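You operate a simulated robot arm through the tools that you are given. There is no shell and no other tool. Be economical: measure what you need, move in short steps, check, and stop when the job is done.

Carry out the task below with a simulated robot arm. There is one attempt and no reset: what you move stays moved.

TASK
Put one of the gold tins from the top of the tea chest on the black saucer.
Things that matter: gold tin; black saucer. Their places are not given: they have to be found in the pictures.

It is judged by the outcome, as a careful person would: the job done as asked, and still so three seconds after it is handed in. It fails if anything else is knocked over, pushed out of place, dropped, spilled or broken.

THE ROBOT
A 7-joint arm with a two-finger parallel gripper, fixed in place. Base frame: the origin is at the foot of the arm, x ahead of it, y to its left, z up; the work surface is at about z = 0. Lengths are in mm, angles in degrees, forces in N, time in s.
With the tool pointing down near the work surface it reaches from about 220 to 580 mm from the base axis. Its first joint turns from -66.0 to 66.0 degrees. Payload 2.5 kg.
Tool frame: the origin (TCP) lies between the finger pads and is the grasp point; the fingertips stand 23 mm ahead of it; z points along the fingers, y is the line along which they close. The gripper opens to 94 mm. The fingers are 38 mm wide and 10 mm thick; the gripper's body (54 by 96 mm) begins 39 mm behind the TCP.
Orientation is told as [roll, pitch, yaw] about the base's x, y, z axes, in that order, counted from this pose: with the fingers straight down and closing along the base's y, the tool's x points along the base's -x, its y along +y and its z along -z.

THE INTERFACE
- The arm moves only by the tool play_rows. Its argument "steps" is a list of rows, each a list of 6 numbers: the shift along the tool's x, y, z in mm, then the turn, a rotation vector about the tool's x, y, z in degrees. In form: [[tx, ty, tz, wx, wy, wz], ...]. A call has 1 to 8 rows; each row is the pose to reach, as a shift and turn from the pose commanded when the call began, along the tool's axes at that moment. "hand" is the opening, from 0 (shut) to 1 (fully open), set as the call begins (left out, the last holds). A row lasts 0.2 s, in which the tool goes at most 50 mm and 8.6 degrees; a call with a longer step from one row to the next is refused whole, and so is a gripper value outside its range. A pose out of reach is approached as far as the arm can. The call stops where the force on the tool passes 40 N (or 10 N more than at its start, if that is more) or the arm is blocked; 0.2 s more then pass. The fingers move at their own pace (about 108 mm/s each) and stop on an object; they squeeze with about 36 N. The grip force told is the motor's: it shows also when the fingers shut on nothing. Time passes only in rows, and 0.2 s behind the last, so rows that repeat a pose let the fingers close. It gives the time, the measured TCP pose, the force on the tool (base axes), the opening and the grip force at its end, in the units of the frame above (readings bear some noise), and new pictures: "views" is both (left out), scene, wrist or none.
- Cameras (640 x 400 px; columns grow to the right, rows downward): "scene" is fixed at [95.2, -398.5, 535.3]; the picture's right is [0.96, -0.29, 0.00], its down [-0.19, -0.63, -0.76] and it looks along [0.22, 0.73, -0.65] (base axes); focal length 291 px, centre (320, 200). "wrist" rides on the gripper at [-39, 0, -44] in the tool frame; the picture's right is [0.00, -1.00, 0.00], its down [0.97, 0.00, -0.24] and it looks along [0.24, 0.00, 0.97] (tool axes); focal length 218 px, centre (320, 200).
- probe_pixels(camera, pixels): for up to 12 pixels [column, row] of the newest picture of that camera ("zoom" is the newest enlarged one), the place [x, y, z] in the base frame of the surface seen there, good to about 2 mm. No time passes.
- enlarge(camera, box): a new picture of the part [left, top, right, bottom] of that camera's present view, enlarged. No time passes.
- sign_off(): hands the job in; it is judged then, once.

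Work in short steps. Measure before you move; look again where a grasp or a placing could have gone wrong, and mend it. You have 60 turns and 120 pictures in all, the two below and enlarged ones among them. Open the gripper and draw the arm clear of the work before you hand the job in, unless the task says otherwise; then end with one line.

The tools are called as name(argument=value, ...) on one line, values as JSON. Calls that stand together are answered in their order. play_rows: Moves the arm, as the interface text tells. Its arguments: {"type":"object","properties":{"steps":{"type":"array","items":{"type":"array","items":{"type":"number"}}},"hand":{"type":"number"},"views":{"type":"string","enum":["both","scene","wrist","none"]}},"required":["steps"]} The other tools are called the same way: probe_pixels (camera, pixels) gives the place of the surface under pixels of a picture; enlarge (camera, box) takes an enlarged picture of a part of a camera's view; sign_off () hands the job in.

At the start:

```text
time: 0.0
tcp_pos: [239.4, 230.6, 276.6]
tcp_rot: [-0.1, 0.0, 0.0]
ft_force: [-1.5, -0.2, 0.0]
opening: 93.7
gripper_force: 0.1
```

scene: 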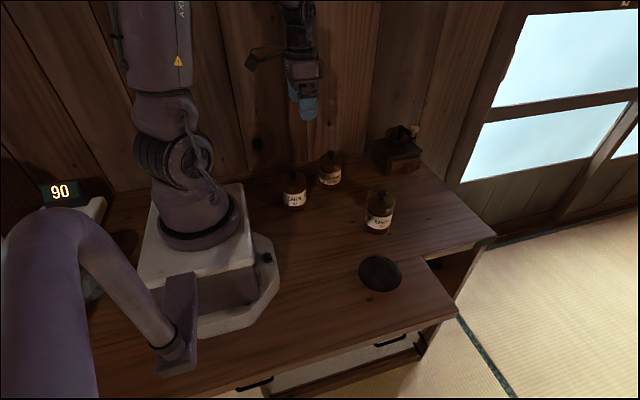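
wrist: 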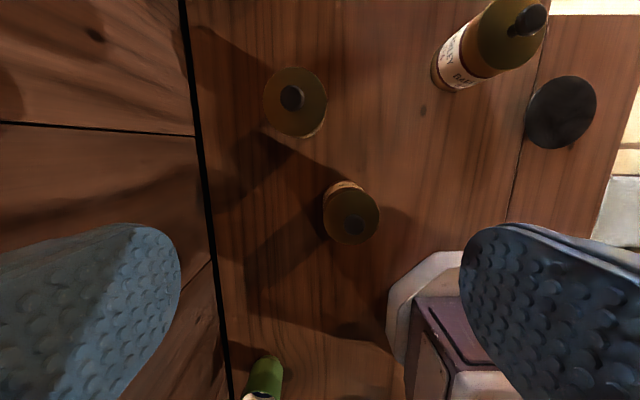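

The scene shows three tins at about (293,190), (330,168) and (379,213), and a black disc at (380,273). I'll enlarge and probe them.

enlarge(camera="scene", box=[250, 110, 510, 310])

probe_pixels(camera="scene", pixels=[[293, 175], [294, 199], [330, 157], [330, 180], [379, 197], [379, 223], [380, 273], [362, 270], [400, 270], [380, 290], [380, 256], [400, 340]])

probe_pixels(camera="wrist", pixels=[[275, 115], [310, 115], [292, 97], [340, 205], [352, 225], [495, 40], [528, 20], [560, 112], [265, 378], [300, 250], [270, 100], [560, 90]])

```text
2.00 times, centred on (380, 210) of scene
```

zoom: 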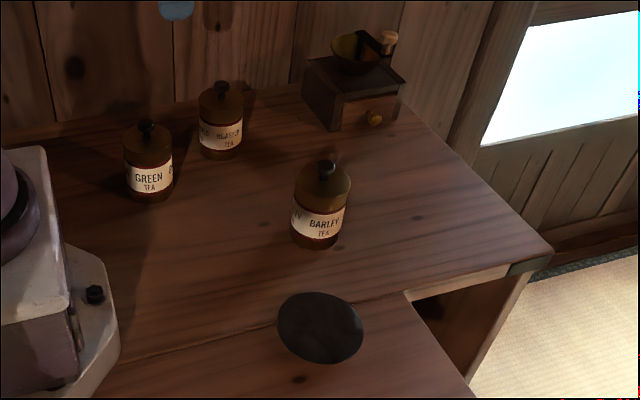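

```text
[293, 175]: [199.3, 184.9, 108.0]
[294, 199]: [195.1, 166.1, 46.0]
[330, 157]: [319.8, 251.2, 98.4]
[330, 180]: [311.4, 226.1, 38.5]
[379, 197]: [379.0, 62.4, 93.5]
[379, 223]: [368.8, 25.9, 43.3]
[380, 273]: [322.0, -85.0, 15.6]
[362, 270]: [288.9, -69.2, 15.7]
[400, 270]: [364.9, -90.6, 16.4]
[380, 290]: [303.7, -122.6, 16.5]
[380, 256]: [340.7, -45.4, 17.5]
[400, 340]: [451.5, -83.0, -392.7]
```

```text
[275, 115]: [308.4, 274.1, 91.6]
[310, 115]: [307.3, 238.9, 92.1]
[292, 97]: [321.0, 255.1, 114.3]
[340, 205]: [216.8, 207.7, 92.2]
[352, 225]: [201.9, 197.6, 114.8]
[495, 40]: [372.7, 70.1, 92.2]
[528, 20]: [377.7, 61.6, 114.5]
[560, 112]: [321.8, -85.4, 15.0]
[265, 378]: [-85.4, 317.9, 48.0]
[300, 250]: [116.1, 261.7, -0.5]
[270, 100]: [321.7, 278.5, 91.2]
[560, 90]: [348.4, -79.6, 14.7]
```

The three tins look alike. The barley tin at about (377,62) stands alone and is nearest the saucer at (322,-85). I'll look closely at its shape and at the table levels.

enlarge(camera="scene", box=[347, 180, 411, 240])

enlarge(camera="wrist", box=[240, 0, 640, 250])

probe_pixels(camera="scene", pixels=[[379, 192], [379, 201], [379, 204], [379, 207], [379, 210], [379, 214], [379, 218], [379, 227], [369, 213], [390, 213], [340, 260], [340, 300]])

```text
6.67 times, centred on (379, 210) of scene
```

zoom: 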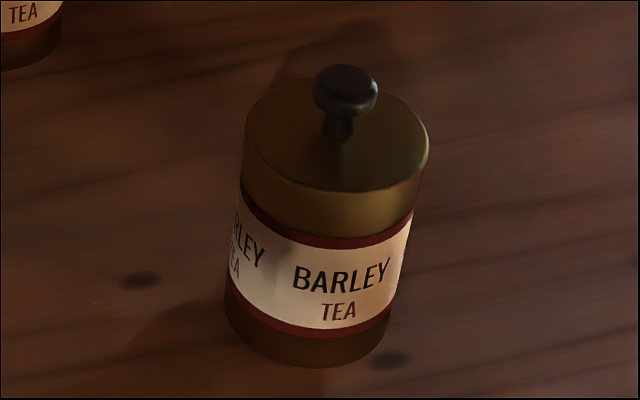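

```text
1.60 times, centred on (440, 125) of wrist
```

zoom: 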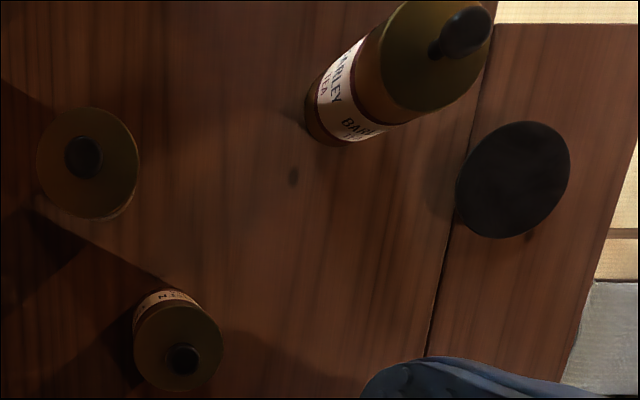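

```text
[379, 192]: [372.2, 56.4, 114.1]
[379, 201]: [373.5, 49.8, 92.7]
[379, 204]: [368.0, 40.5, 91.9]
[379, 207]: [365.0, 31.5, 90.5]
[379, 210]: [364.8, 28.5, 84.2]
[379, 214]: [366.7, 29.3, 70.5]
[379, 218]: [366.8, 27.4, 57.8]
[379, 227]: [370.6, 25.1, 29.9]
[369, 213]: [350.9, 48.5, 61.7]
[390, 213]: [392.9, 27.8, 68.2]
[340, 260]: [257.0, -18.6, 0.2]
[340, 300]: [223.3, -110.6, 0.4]
```

The lid spans roughly z 68–92 and the knob top is at 114. The tin's axis is near (375,60). I'll move above it and look again.

play_rows(steps=[[-27, -34, 0, 0, 0, 0], [-54, -68, 0, 0, 0, 0], [-82, -102, 0, 0, 0, 0], [-109, -136, 10, 0, 0, 0], [-136, -170, 30, 0, 0, 0], [-136, -170, 60, 0, 0, 0]], hand=1)

```text
time: 1.4
tcp_pos: [377.2, 59.3, 216.9]
tcp_rot: [0.0, 0.0, 0.0]
ft_force: [-0.3, -0.5, 0.2]
opening: 93.9
gripper_force: 0.1
```

scene: 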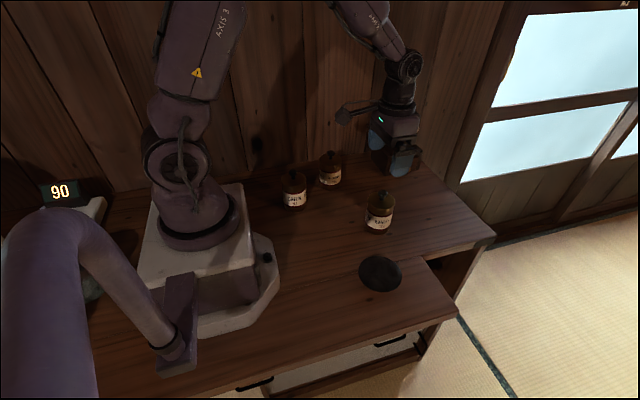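
wrist: 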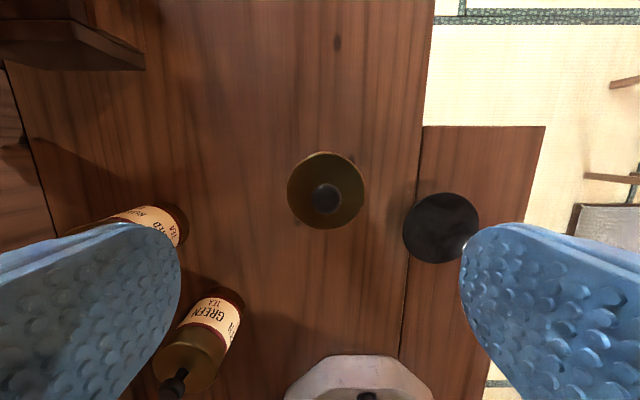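

The lid is at (326,190) and the saucer at (441,227). I'll probe their edges.

probe_pixels(camera="wrist", pixels=[[290, 190], [362, 190], [326, 156], [326, 226], [326, 199], [405, 228], [477, 228], [441, 196], [441, 261], [441, 228], [424, 228], [458, 228]])

```text
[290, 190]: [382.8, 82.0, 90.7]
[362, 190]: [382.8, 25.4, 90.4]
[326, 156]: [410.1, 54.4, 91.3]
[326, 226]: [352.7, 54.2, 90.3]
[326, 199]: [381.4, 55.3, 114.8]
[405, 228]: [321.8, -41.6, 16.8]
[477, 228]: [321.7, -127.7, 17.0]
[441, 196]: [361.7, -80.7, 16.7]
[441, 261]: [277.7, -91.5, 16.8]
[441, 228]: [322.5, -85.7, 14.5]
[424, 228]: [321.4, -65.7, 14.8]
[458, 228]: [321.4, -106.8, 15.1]
```

The tin's axis is at (381,54) with a diameter of about 58. The saucer's centre is (320.5,-85), with its floor at about z 15. I'll correct the aim and descend so the gripper body clears the knob by 4–5 mm.

play_rows(steps=[[-5, -6, 0, 0, 0, 0], [-5, -6, 40, 0, 0, 0], [-5, -6, 80, 0, 0, 0], [-5, -6, 110, 0, 0, 0], [-5, -6, 128, 0, 0, 0], [-5, -6, 136, 0, 0, 0], [-5, -6, 136, 0, 0, 0]])

```text
time: 3.0
tcp_pos: [380.1, 53.9, 81.7]
tcp_rot: [0.0, -0.1, 0.0]
ft_force: [0.2, -0.4, -0.6]
opening: 94.0
gripper_force: 0.1
```

scene: 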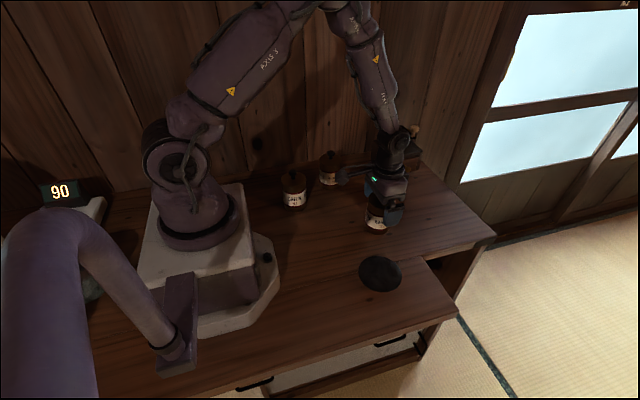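
wrist: 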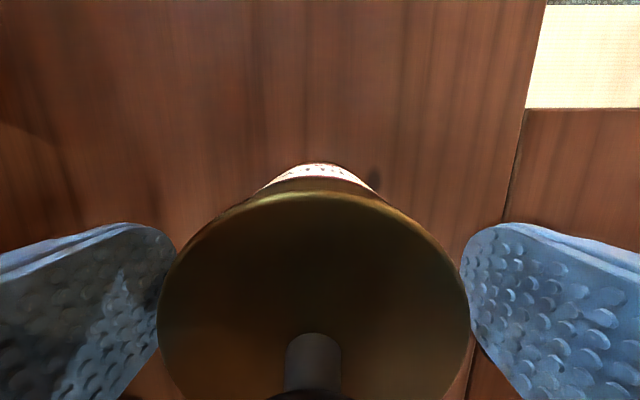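

It is centred between the fingers. I'll go down 2 mm more, then close.

play_rows(steps=[[0, 0, 2, 0, 0, 0]], views="none")

play_rows(steps=[[0, 0, 0, 0, 0, 0], [0, 0, 0, 0, 0, 0], [0, 0, 0, 0, 0, 0]], hand=0, views="wrist")

```text
time: 3.4
tcp_pos: [381.1, 53.4, 80.0]
tcp_rot: [0.0, 0.1, 0.1]
ft_force: [-0.7, -0.5, -0.4]
opening: 94.0
gripper_force: 0.1
```

```text
time: 4.2
tcp_pos: [380.1, 53.5, 79.6]
tcp_rot: [0.0, 0.0, 0.0]
ft_force: [0.6, 2.0, -0.3]
opening: 61.4
gripper_force: 36.1
```

wrist: 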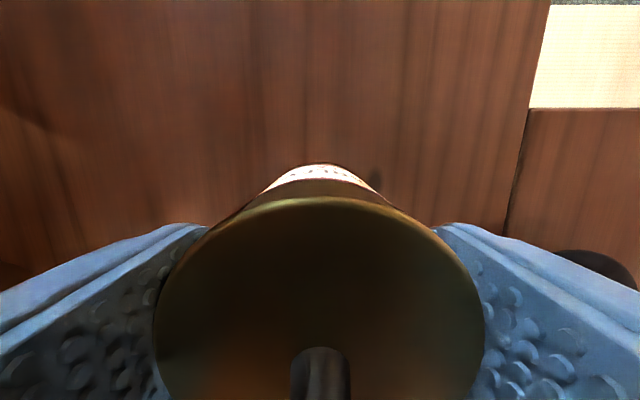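

It is gripped at 61 mm. I'll lift it slowly and check that the whole tin comes up.

play_rows(steps=[[0, 0, -5, 0, 0, 0], [0, 0, -12, 0, 0, 0], [0, 0, -25, 0, 0, 0], [0, 0, -40, 0, 0, 0], [0, 0, -55, 0, 0, 0], [0, 0, -55, 0, 0, 0]])

enlarge(camera="scene", box=[330, 130, 450, 250])

```text
time: 5.6
tcp_pos: [380.8, 51.8, 135.3]
tcp_rot: [-0.1, -0.1, 0.1]
ft_force: [-0.2, -0.3, -4.0]
opening: 60.9
gripper_force: 35.4
```

scene: 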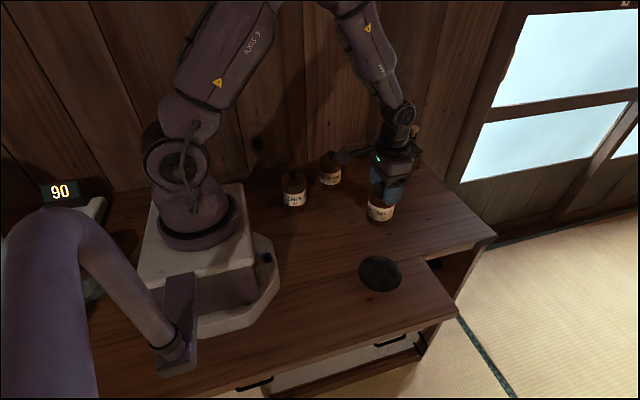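
wrist: 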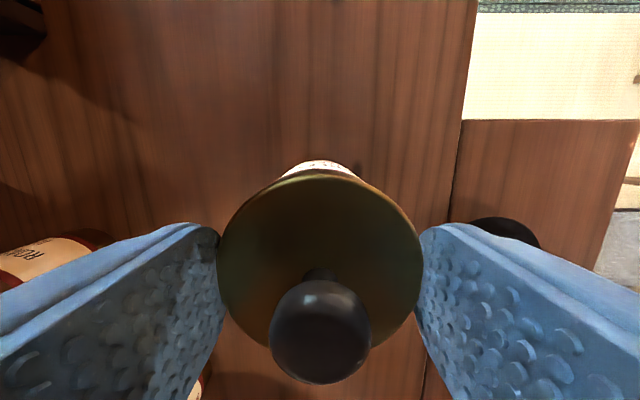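

```text
3.33 times, centred on (390, 190) of scene
```

zoom: 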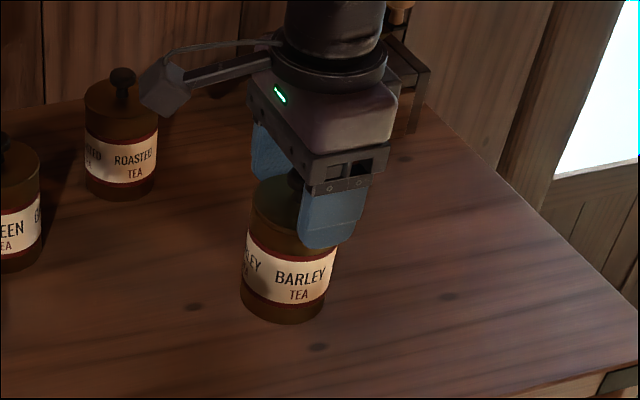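

In the wrist view the lid looks farther away than before, so it may have slipped. I'll probe it.

probe_pixels(camera="wrist", pixels=[[320, 220], [320, 320], [260, 250], [380, 250]])

probe_pixels(camera="zoom", pixels=[[270, 220], [285, 310], [285, 330], [285, 280], [330, 200]])

```text
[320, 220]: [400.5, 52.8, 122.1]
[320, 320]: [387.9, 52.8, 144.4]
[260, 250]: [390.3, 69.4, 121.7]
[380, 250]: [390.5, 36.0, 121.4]
```

```text
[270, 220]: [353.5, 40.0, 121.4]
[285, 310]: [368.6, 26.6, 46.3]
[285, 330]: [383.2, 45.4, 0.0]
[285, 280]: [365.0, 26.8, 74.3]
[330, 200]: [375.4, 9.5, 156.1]
```

The lid rose only 30 of the 55 mm, so the tin is slipping through the fingers and its bottom is near z 30. I'll lower it gently back to the table before it drops.

play_rows(steps=[[0, 0, 10, 0, 0, 0], [0, 0, 18, 0, 0, 0], [0, 0, 24, 0, 0, 0], [0, 0, 27, 0, 0, 0]])

probe_pixels(camera="wrist", pixels=[[320, 220], [280, 250], [360, 250]])

enlarge(camera="scene", box=[330, 130, 450, 250])

```text
time: 6.6
tcp_pos: [380.3, 54.4, 108.0]
tcp_rot: [0.0, 0.0, 0.0]
ft_force: [0.2, 0.2, -3.2]
opening: 60.7
gripper_force: 35.9
```

scene: 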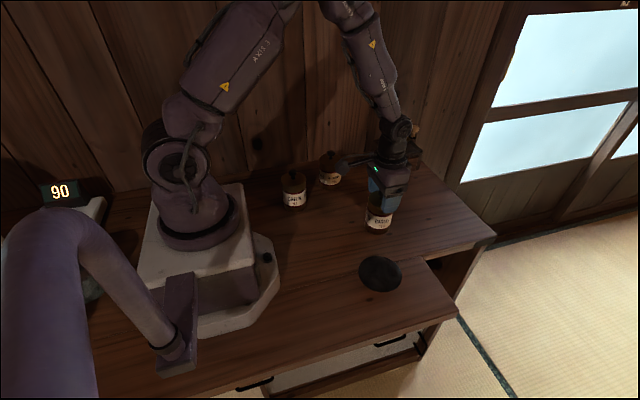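
wrist: 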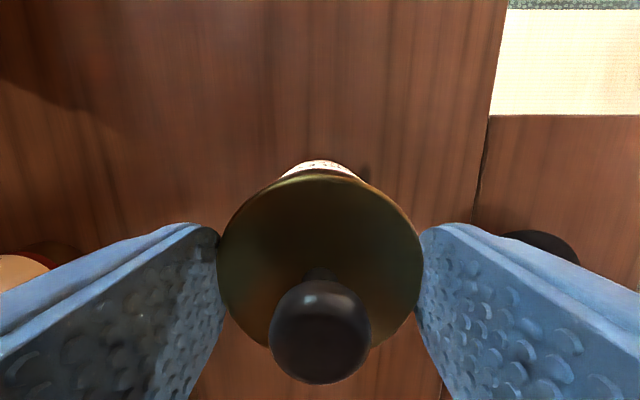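

```text
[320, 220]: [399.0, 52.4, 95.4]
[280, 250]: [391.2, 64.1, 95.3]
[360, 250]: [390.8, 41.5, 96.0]
```

```text
3.33 times, centred on (390, 190) of scene
```

zoom: 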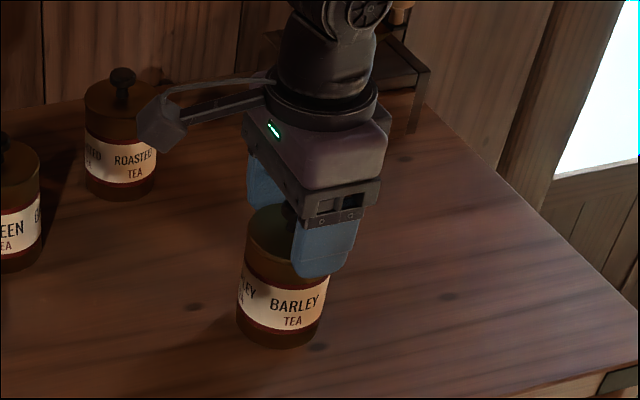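

The tin holds steady now, with its bottom about 4 mm above the table. I'll set it down, open, and look before regripping.

play_rows(steps=[[0, 0, 1.5, 0, 0, 0], [0, 0, 3, 0, 0, 0], [0, 0, 4.5, 0, 0, 0], [0, 0, 5, 0, 0, 0]], views="wrist")

probe_pixels(camera="wrist", pixels=[[320, 220], [280, 250], [360, 250], [320, 320], [320, 178], [320, 163]])

```text
time: 7.6
tcp_pos: [381.5, 53.9, 102.9]
tcp_rot: [0.0, -0.3, 0.0]
ft_force: [-8.9, -4.2, 37.7]
opening: 60.9
gripper_force: 35.6
```

wrist: 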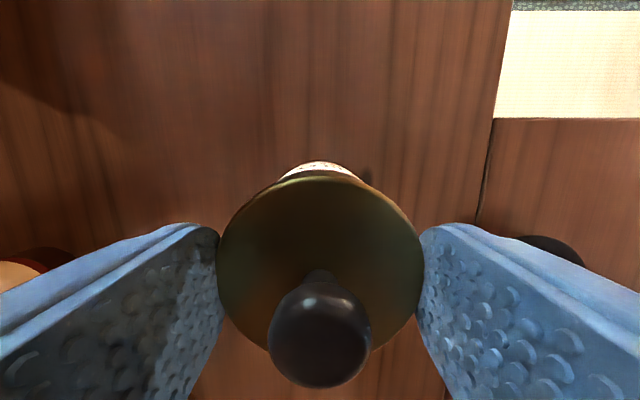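

```text
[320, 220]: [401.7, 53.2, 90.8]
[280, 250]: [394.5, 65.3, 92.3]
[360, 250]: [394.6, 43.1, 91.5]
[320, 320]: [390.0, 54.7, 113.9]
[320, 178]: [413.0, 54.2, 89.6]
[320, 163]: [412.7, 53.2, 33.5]
```

The tin is back on the table and holds firmly. I'll ease the pressure, open, drop to a mid-lid grip with the TCP at about z 91, and close with a longer settle.

play_rows(steps=[[0, 0, -1, 0, 0, 0]], views="none")

play_rows(steps=[[0, 0, 0, 0, 0, 0], [0, 0, 0, 0, 0, 0], [0, 0, 0, 0, 0, 0]], hand=1)

probe_pixels(camera="wrist", pixels=[[320, 220], [280, 250], [360, 250], [225, 265], [415, 265], [320, 180], [320, 330]])

```text
time: 8.0
tcp_pos: [381.5, 54.6, 103.8]
tcp_rot: [-0.1, -0.3, -0.1]
ft_force: [-1.9, -5.1, 29.5]
opening: 60.2
gripper_force: 36.2
```

```text
time: 8.8
tcp_pos: [380.8, 54.9, 101.8]
tcp_rot: [0.0, -0.1, -0.1]
ft_force: [-0.5, -0.4, -0.7]
opening: 94.0
gripper_force: 0.1
```

scene: 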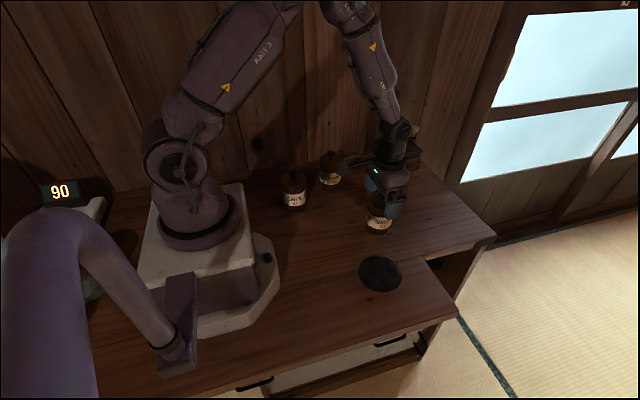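
wrist: 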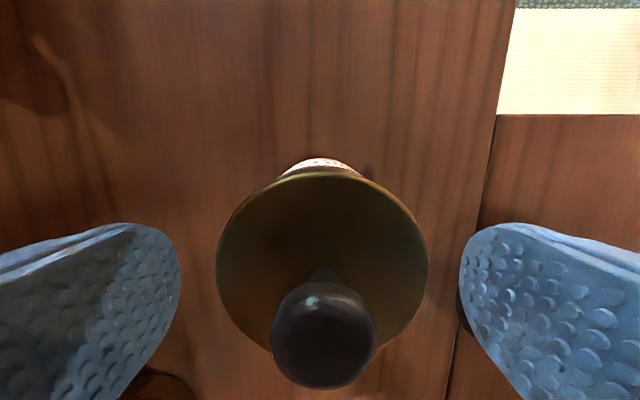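

```text
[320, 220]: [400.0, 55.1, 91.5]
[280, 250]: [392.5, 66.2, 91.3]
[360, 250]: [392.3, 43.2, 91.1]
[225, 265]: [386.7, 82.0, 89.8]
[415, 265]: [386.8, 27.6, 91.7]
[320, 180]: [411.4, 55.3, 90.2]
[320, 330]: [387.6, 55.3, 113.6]
```

The tin is upright and undisturbed at about (382,55). I'll go down 13 mm and grip.

play_rows(steps=[[-1, 0, 7, 0, 0, 0], [-1, 0, 13, 0, 0, 0], [-1, 0, 13, 0, 0, 0]], views="none")

play_rows(steps=[[0, 0, 0, 0, 0, 0], [0, 0, 0, 0, 0, 0], [0, 0, 0, 0, 0, 0], [0, 0, 0, 0, 0, 0], [0, 0, 0, 0, 0, 0], [0, 0, 0, 0, 0, 0]], hand=0, views="none")

play_rows(steps=[[0, 0, -1, 0, 0, 0], [0, 0, -3, 0, 0, 0], [0, 0, -5, 0, 0, 0], [0, 0, -7, 0, 0, 0], [0, 0, -9, 0, 0, 0], [0, 0, -10, 0, 0, 0]], views="wrist")

probe_pixels(camera="wrist", pixels=[[320, 220], [280, 250], [360, 250]])

```text
time: 9.6
tcp_pos: [382.0, 55.6, 89.9]
tcp_rot: [0.1, 0.0, 0.0]
ft_force: [0.7, 0.7, 0.0]
opening: 94.2
gripper_force: 0.0
```

```text
time: 11.0
tcp_pos: [382.8, 54.7, 90.8]
tcp_rot: [0.0, 0.0, 0.0]
ft_force: [0.0, 0.0, -0.6]
opening: 60.7
gripper_force: 36.1
```

```text
time: 12.4
tcp_pos: [380.1, 54.2, 100.1]
tcp_rot: [-0.1, 0.1, 0.0]
ft_force: [-0.2, 0.5, -3.0]
opening: 60.7
gripper_force: 35.6
```

wrist: 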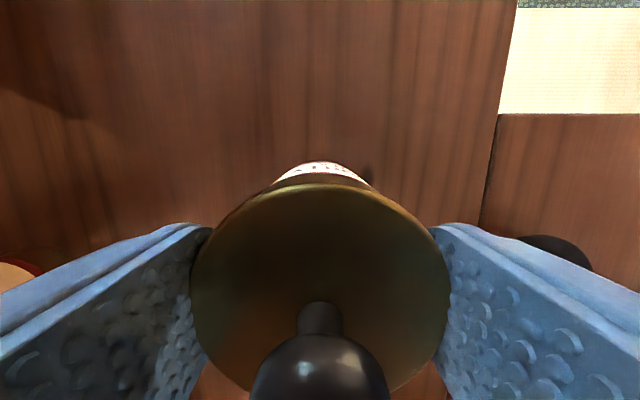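

```text
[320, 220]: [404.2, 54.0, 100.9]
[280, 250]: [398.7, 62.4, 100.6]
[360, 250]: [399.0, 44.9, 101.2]
```

There is no slip this time: the lid is at 101 with the TCP at 100. I'll lift on gently and check again.

play_rows(steps=[[0, 0, -4, 0, 0, 0], [0, 0, -10, 0, 0, 0], [0, 0, -16, 0, 0, 0], [0, 0, -22, 0, 0, 0], [0, 0, -28, 0, 0, 0], [0, 0, -33, 0, 0, 0], [0, 0, -36, 0, 0, 0]], views="wrist")

probe_pixels(camera="wrist", pixels=[[320, 220], [280, 250], [360, 250]])

```text
time: 14.0
tcp_pos: [381.0, 56.2, 136.2]
tcp_rot: [0.0, 0.1, 0.0]
ft_force: [0.5, -0.2, -4.0]
opening: 60.8
gripper_force: 35.9
```

wrist: 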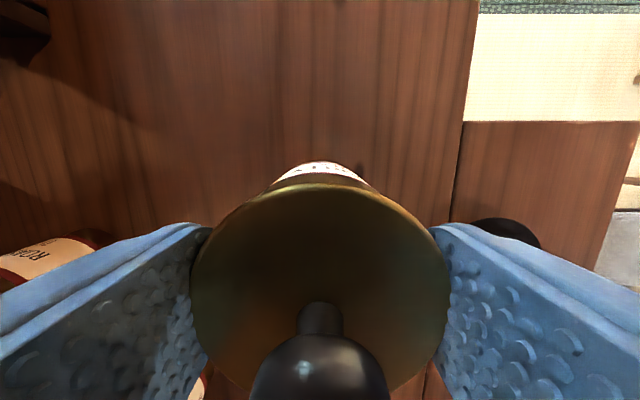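

```text
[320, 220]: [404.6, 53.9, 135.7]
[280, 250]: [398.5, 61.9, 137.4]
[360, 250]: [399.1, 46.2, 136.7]
```

It holds, with the tin's bottom at about z 45. I'll carry it to above the saucer smoothly.

play_rows(steps=[[4, -9, 0, 0, 0, 0], [12, -27, 0, 0, 0, 0], [22, -50, 0, 0, 0, 0], [32, -73, 0, 0, 0, 0], [42, -96, 0, 0, 0, 0], [52, -118, 0, 0, 0, 0], [59, -134, 0, 0, 0, 0], [61.5, -139.7, 0, 0, 0, 0]])

enlarge(camera="scene", box=[310, 180, 450, 320])

probe_pixels(camera="wrist", pixels=[[320, 220], [280, 250], [360, 250], [320, 187]])

```text
time: 15.8
tcp_pos: [319.7, -86.1, 134.9]
tcp_rot: [0.0, -0.1, 0.1]
ft_force: [-0.6, 0.1, -4.5]
opening: 60.6
gripper_force: 36.0
```

scene: 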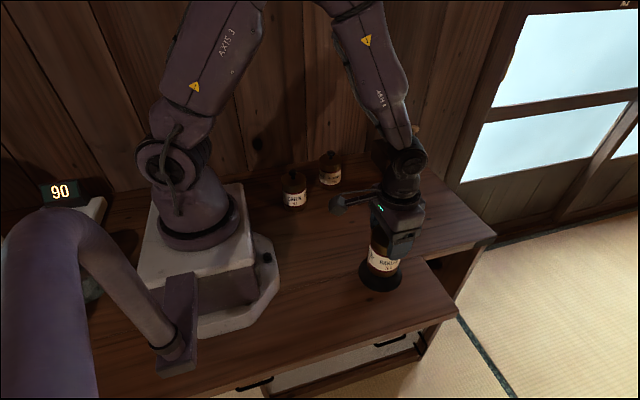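
wrist: 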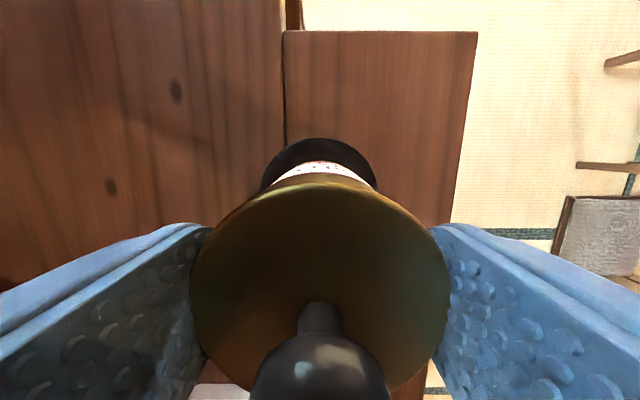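

```text
2.86 times, centred on (380, 250) of scene
```

zoom: 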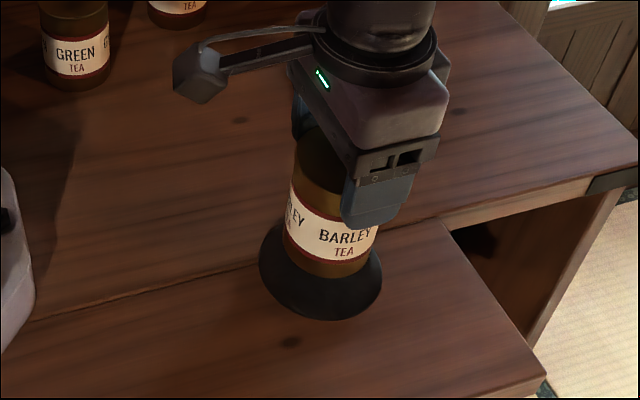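

```text
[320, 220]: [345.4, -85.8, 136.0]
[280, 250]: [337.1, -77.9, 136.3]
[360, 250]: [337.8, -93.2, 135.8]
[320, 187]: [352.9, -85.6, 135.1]
```

It is aligned over the saucer, about 2 mm too far in x. Descent to contact is about 30 mm, so I'll go down 27.5 and then touch in small steps.

play_rows(steps=[[2, 0, 4, 0, 0, 0], [2, 0, 10, 0, 0, 0], [2, 0, 16, 0, 0, 0], [2, 0, 22, 0, 0, 0], [2, 0, 26, 0, 0, 0], [2, 0, 27.5, 0, 0, 0]])

play_rows(steps=[[0, 0, 0.8, 0, 0, 0], [0, 0, 1.5, 0, 0, 0]], views="wrist")

enlarge(camera="scene", box=[310, 180, 450, 320])

```text
time: 17.2
tcp_pos: [317.4, -84.7, 108.6]
tcp_rot: [0.0, -0.1, 0.0]
ft_force: [-0.4, -0.5, -3.4]
opening: 60.8
gripper_force: 36.2
```

scene: 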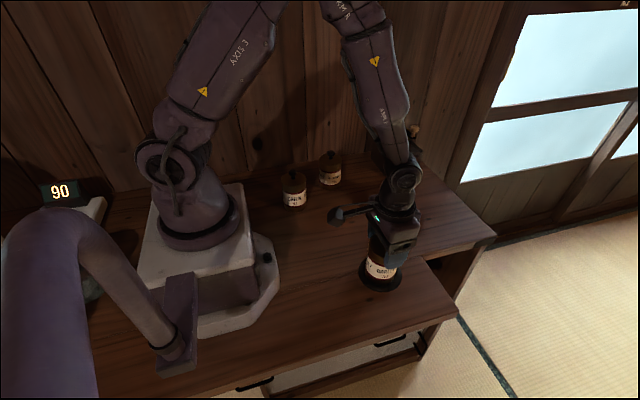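
wrist: 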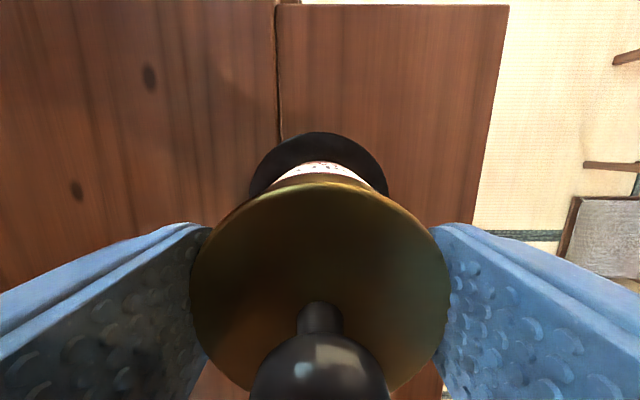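

```text
time: 17.8
tcp_pos: [318.8, -85.8, 105.4]
tcp_rot: [0.0, -0.1, 0.0]
ft_force: [0.0, 0.2, -2.8]
opening: 60.7
gripper_force: 36.6
```

wrist: 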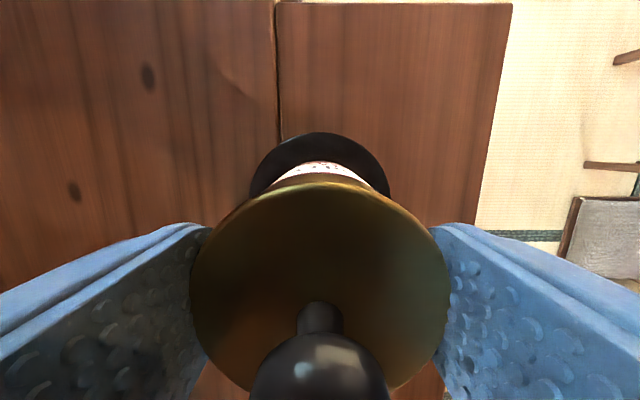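

```text
2.86 times, centred on (380, 250) of scene
```

zoom: 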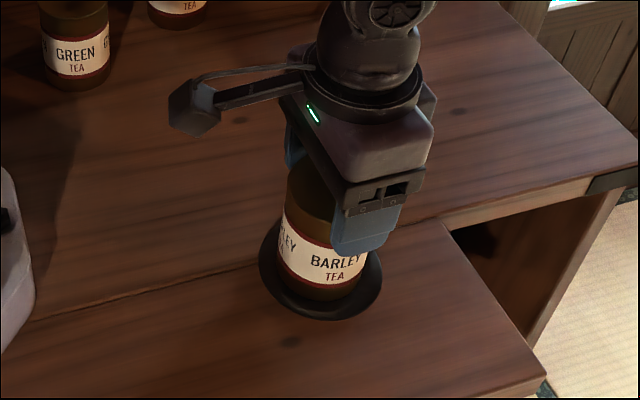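

There is no contact yet. I'll go on in half-millimetre steps, watching the force.

play_rows(steps=[[0, 0, 0.5, 0, 0, 0], [0, 0, 0.8, 0, 0, 0]], views="none")

```text
time: 18.4
tcp_pos: [318.1, -84.3, 105.7]
tcp_rot: [0.0, 0.0, -0.1]
ft_force: [-1.1, -0.5, 1.5]
opening: 60.6
gripper_force: 36.1
```

The force rose from -4 to +1.5 N, so the tin has touched the saucer. I'll open the fingers.

play_rows(steps=[[0, 0, 0.3, 0, 0, 0], [0, 0, 0.3, 0, 0, 0], [0, 0, 0.3, 0, 0, 0], [0, 0, 0.3, 0, 0, 0]], hand=1)

```text
time: 19.4
tcp_pos: [318.4, -85.7, 106.2]
tcp_rot: [0.0, 0.0, 0.0]
ft_force: [-0.3, 0.3, -0.3]
opening: 93.8
gripper_force: 0.0
```

scene: 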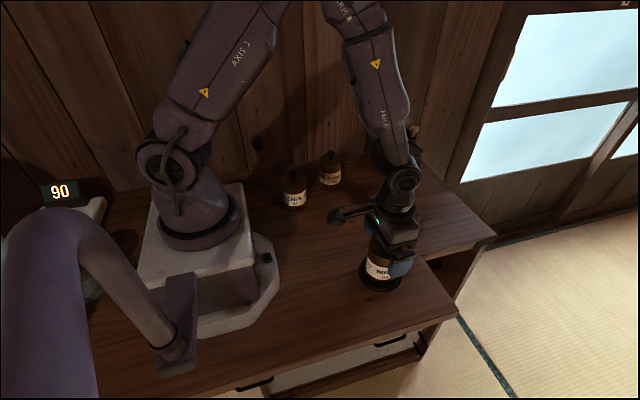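
wrist: 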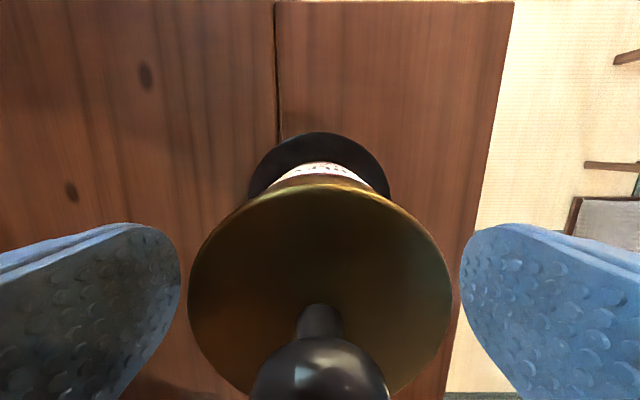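

It is released and standing. I'll go straight up, then back, and check.

play_rows(steps=[[0, 0, -10, 0, 0, 0], [0, 0, -35, 0, 0, 0], [0, 0, -75, 0, 0, 0], [0, 0, -115, 0, 0, 0], [0, 0, -150, 0, 0, 0], [0, 40, -160, 0, 0, 0], [0, 80, -160, 0, 0, 0], [0, 120, -160, 0, 0, 0]])

enlarge(camera="scene", box=[310, 180, 450, 320])

probe_pixels(camera="scene", pixels=[[382, 245], [382, 255], [362, 282], [400, 278], [380, 290]])

```text
time: 21.2
tcp_pos: [317.1, 34.5, 263.8]
tcp_rot: [0.0, 0.0, 0.0]
ft_force: [0.0, -0.5, -0.4]
opening: 94.2
gripper_force: 0.1
```

scene: 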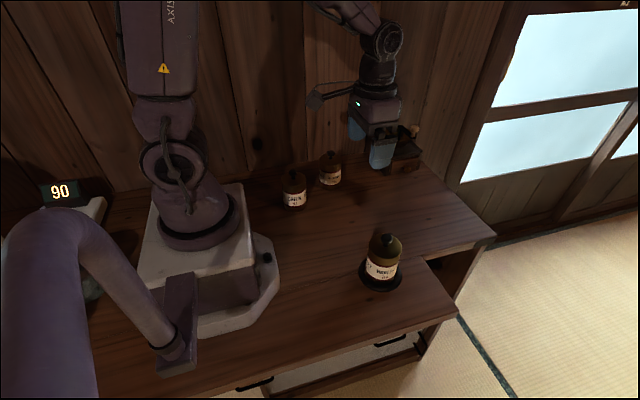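
wrist: 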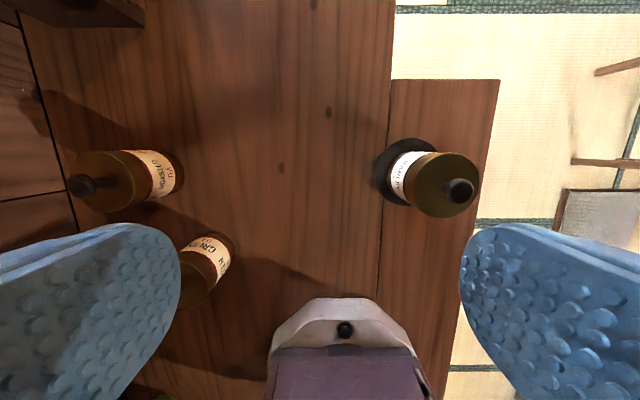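

```text
2.86 times, centred on (380, 250) of scene
```

zoom: 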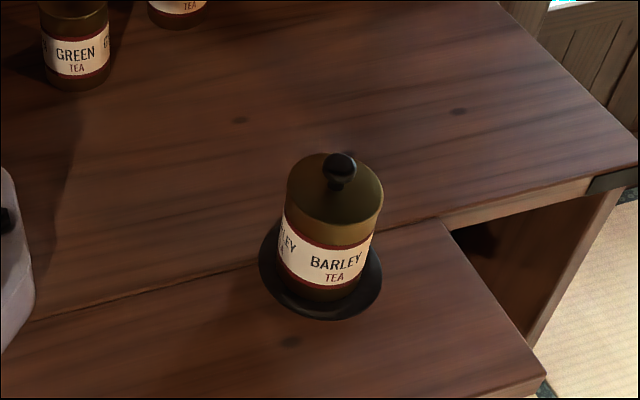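

```text
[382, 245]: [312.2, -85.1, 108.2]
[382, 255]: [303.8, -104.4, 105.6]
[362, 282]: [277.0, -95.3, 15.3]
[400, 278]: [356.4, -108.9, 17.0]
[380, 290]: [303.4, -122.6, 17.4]
```

The tin stands upright and centred on the saucer, the other tins are undisturbed, and the arm is clear.

sign_off()

```text
The job is handed in.
```

The gold barley-tea tin is standing upright, centred on the black saucer. It slipped in the fingers on the first lift, so I set it back down and regripped it; nothing was dropped or knocked over.
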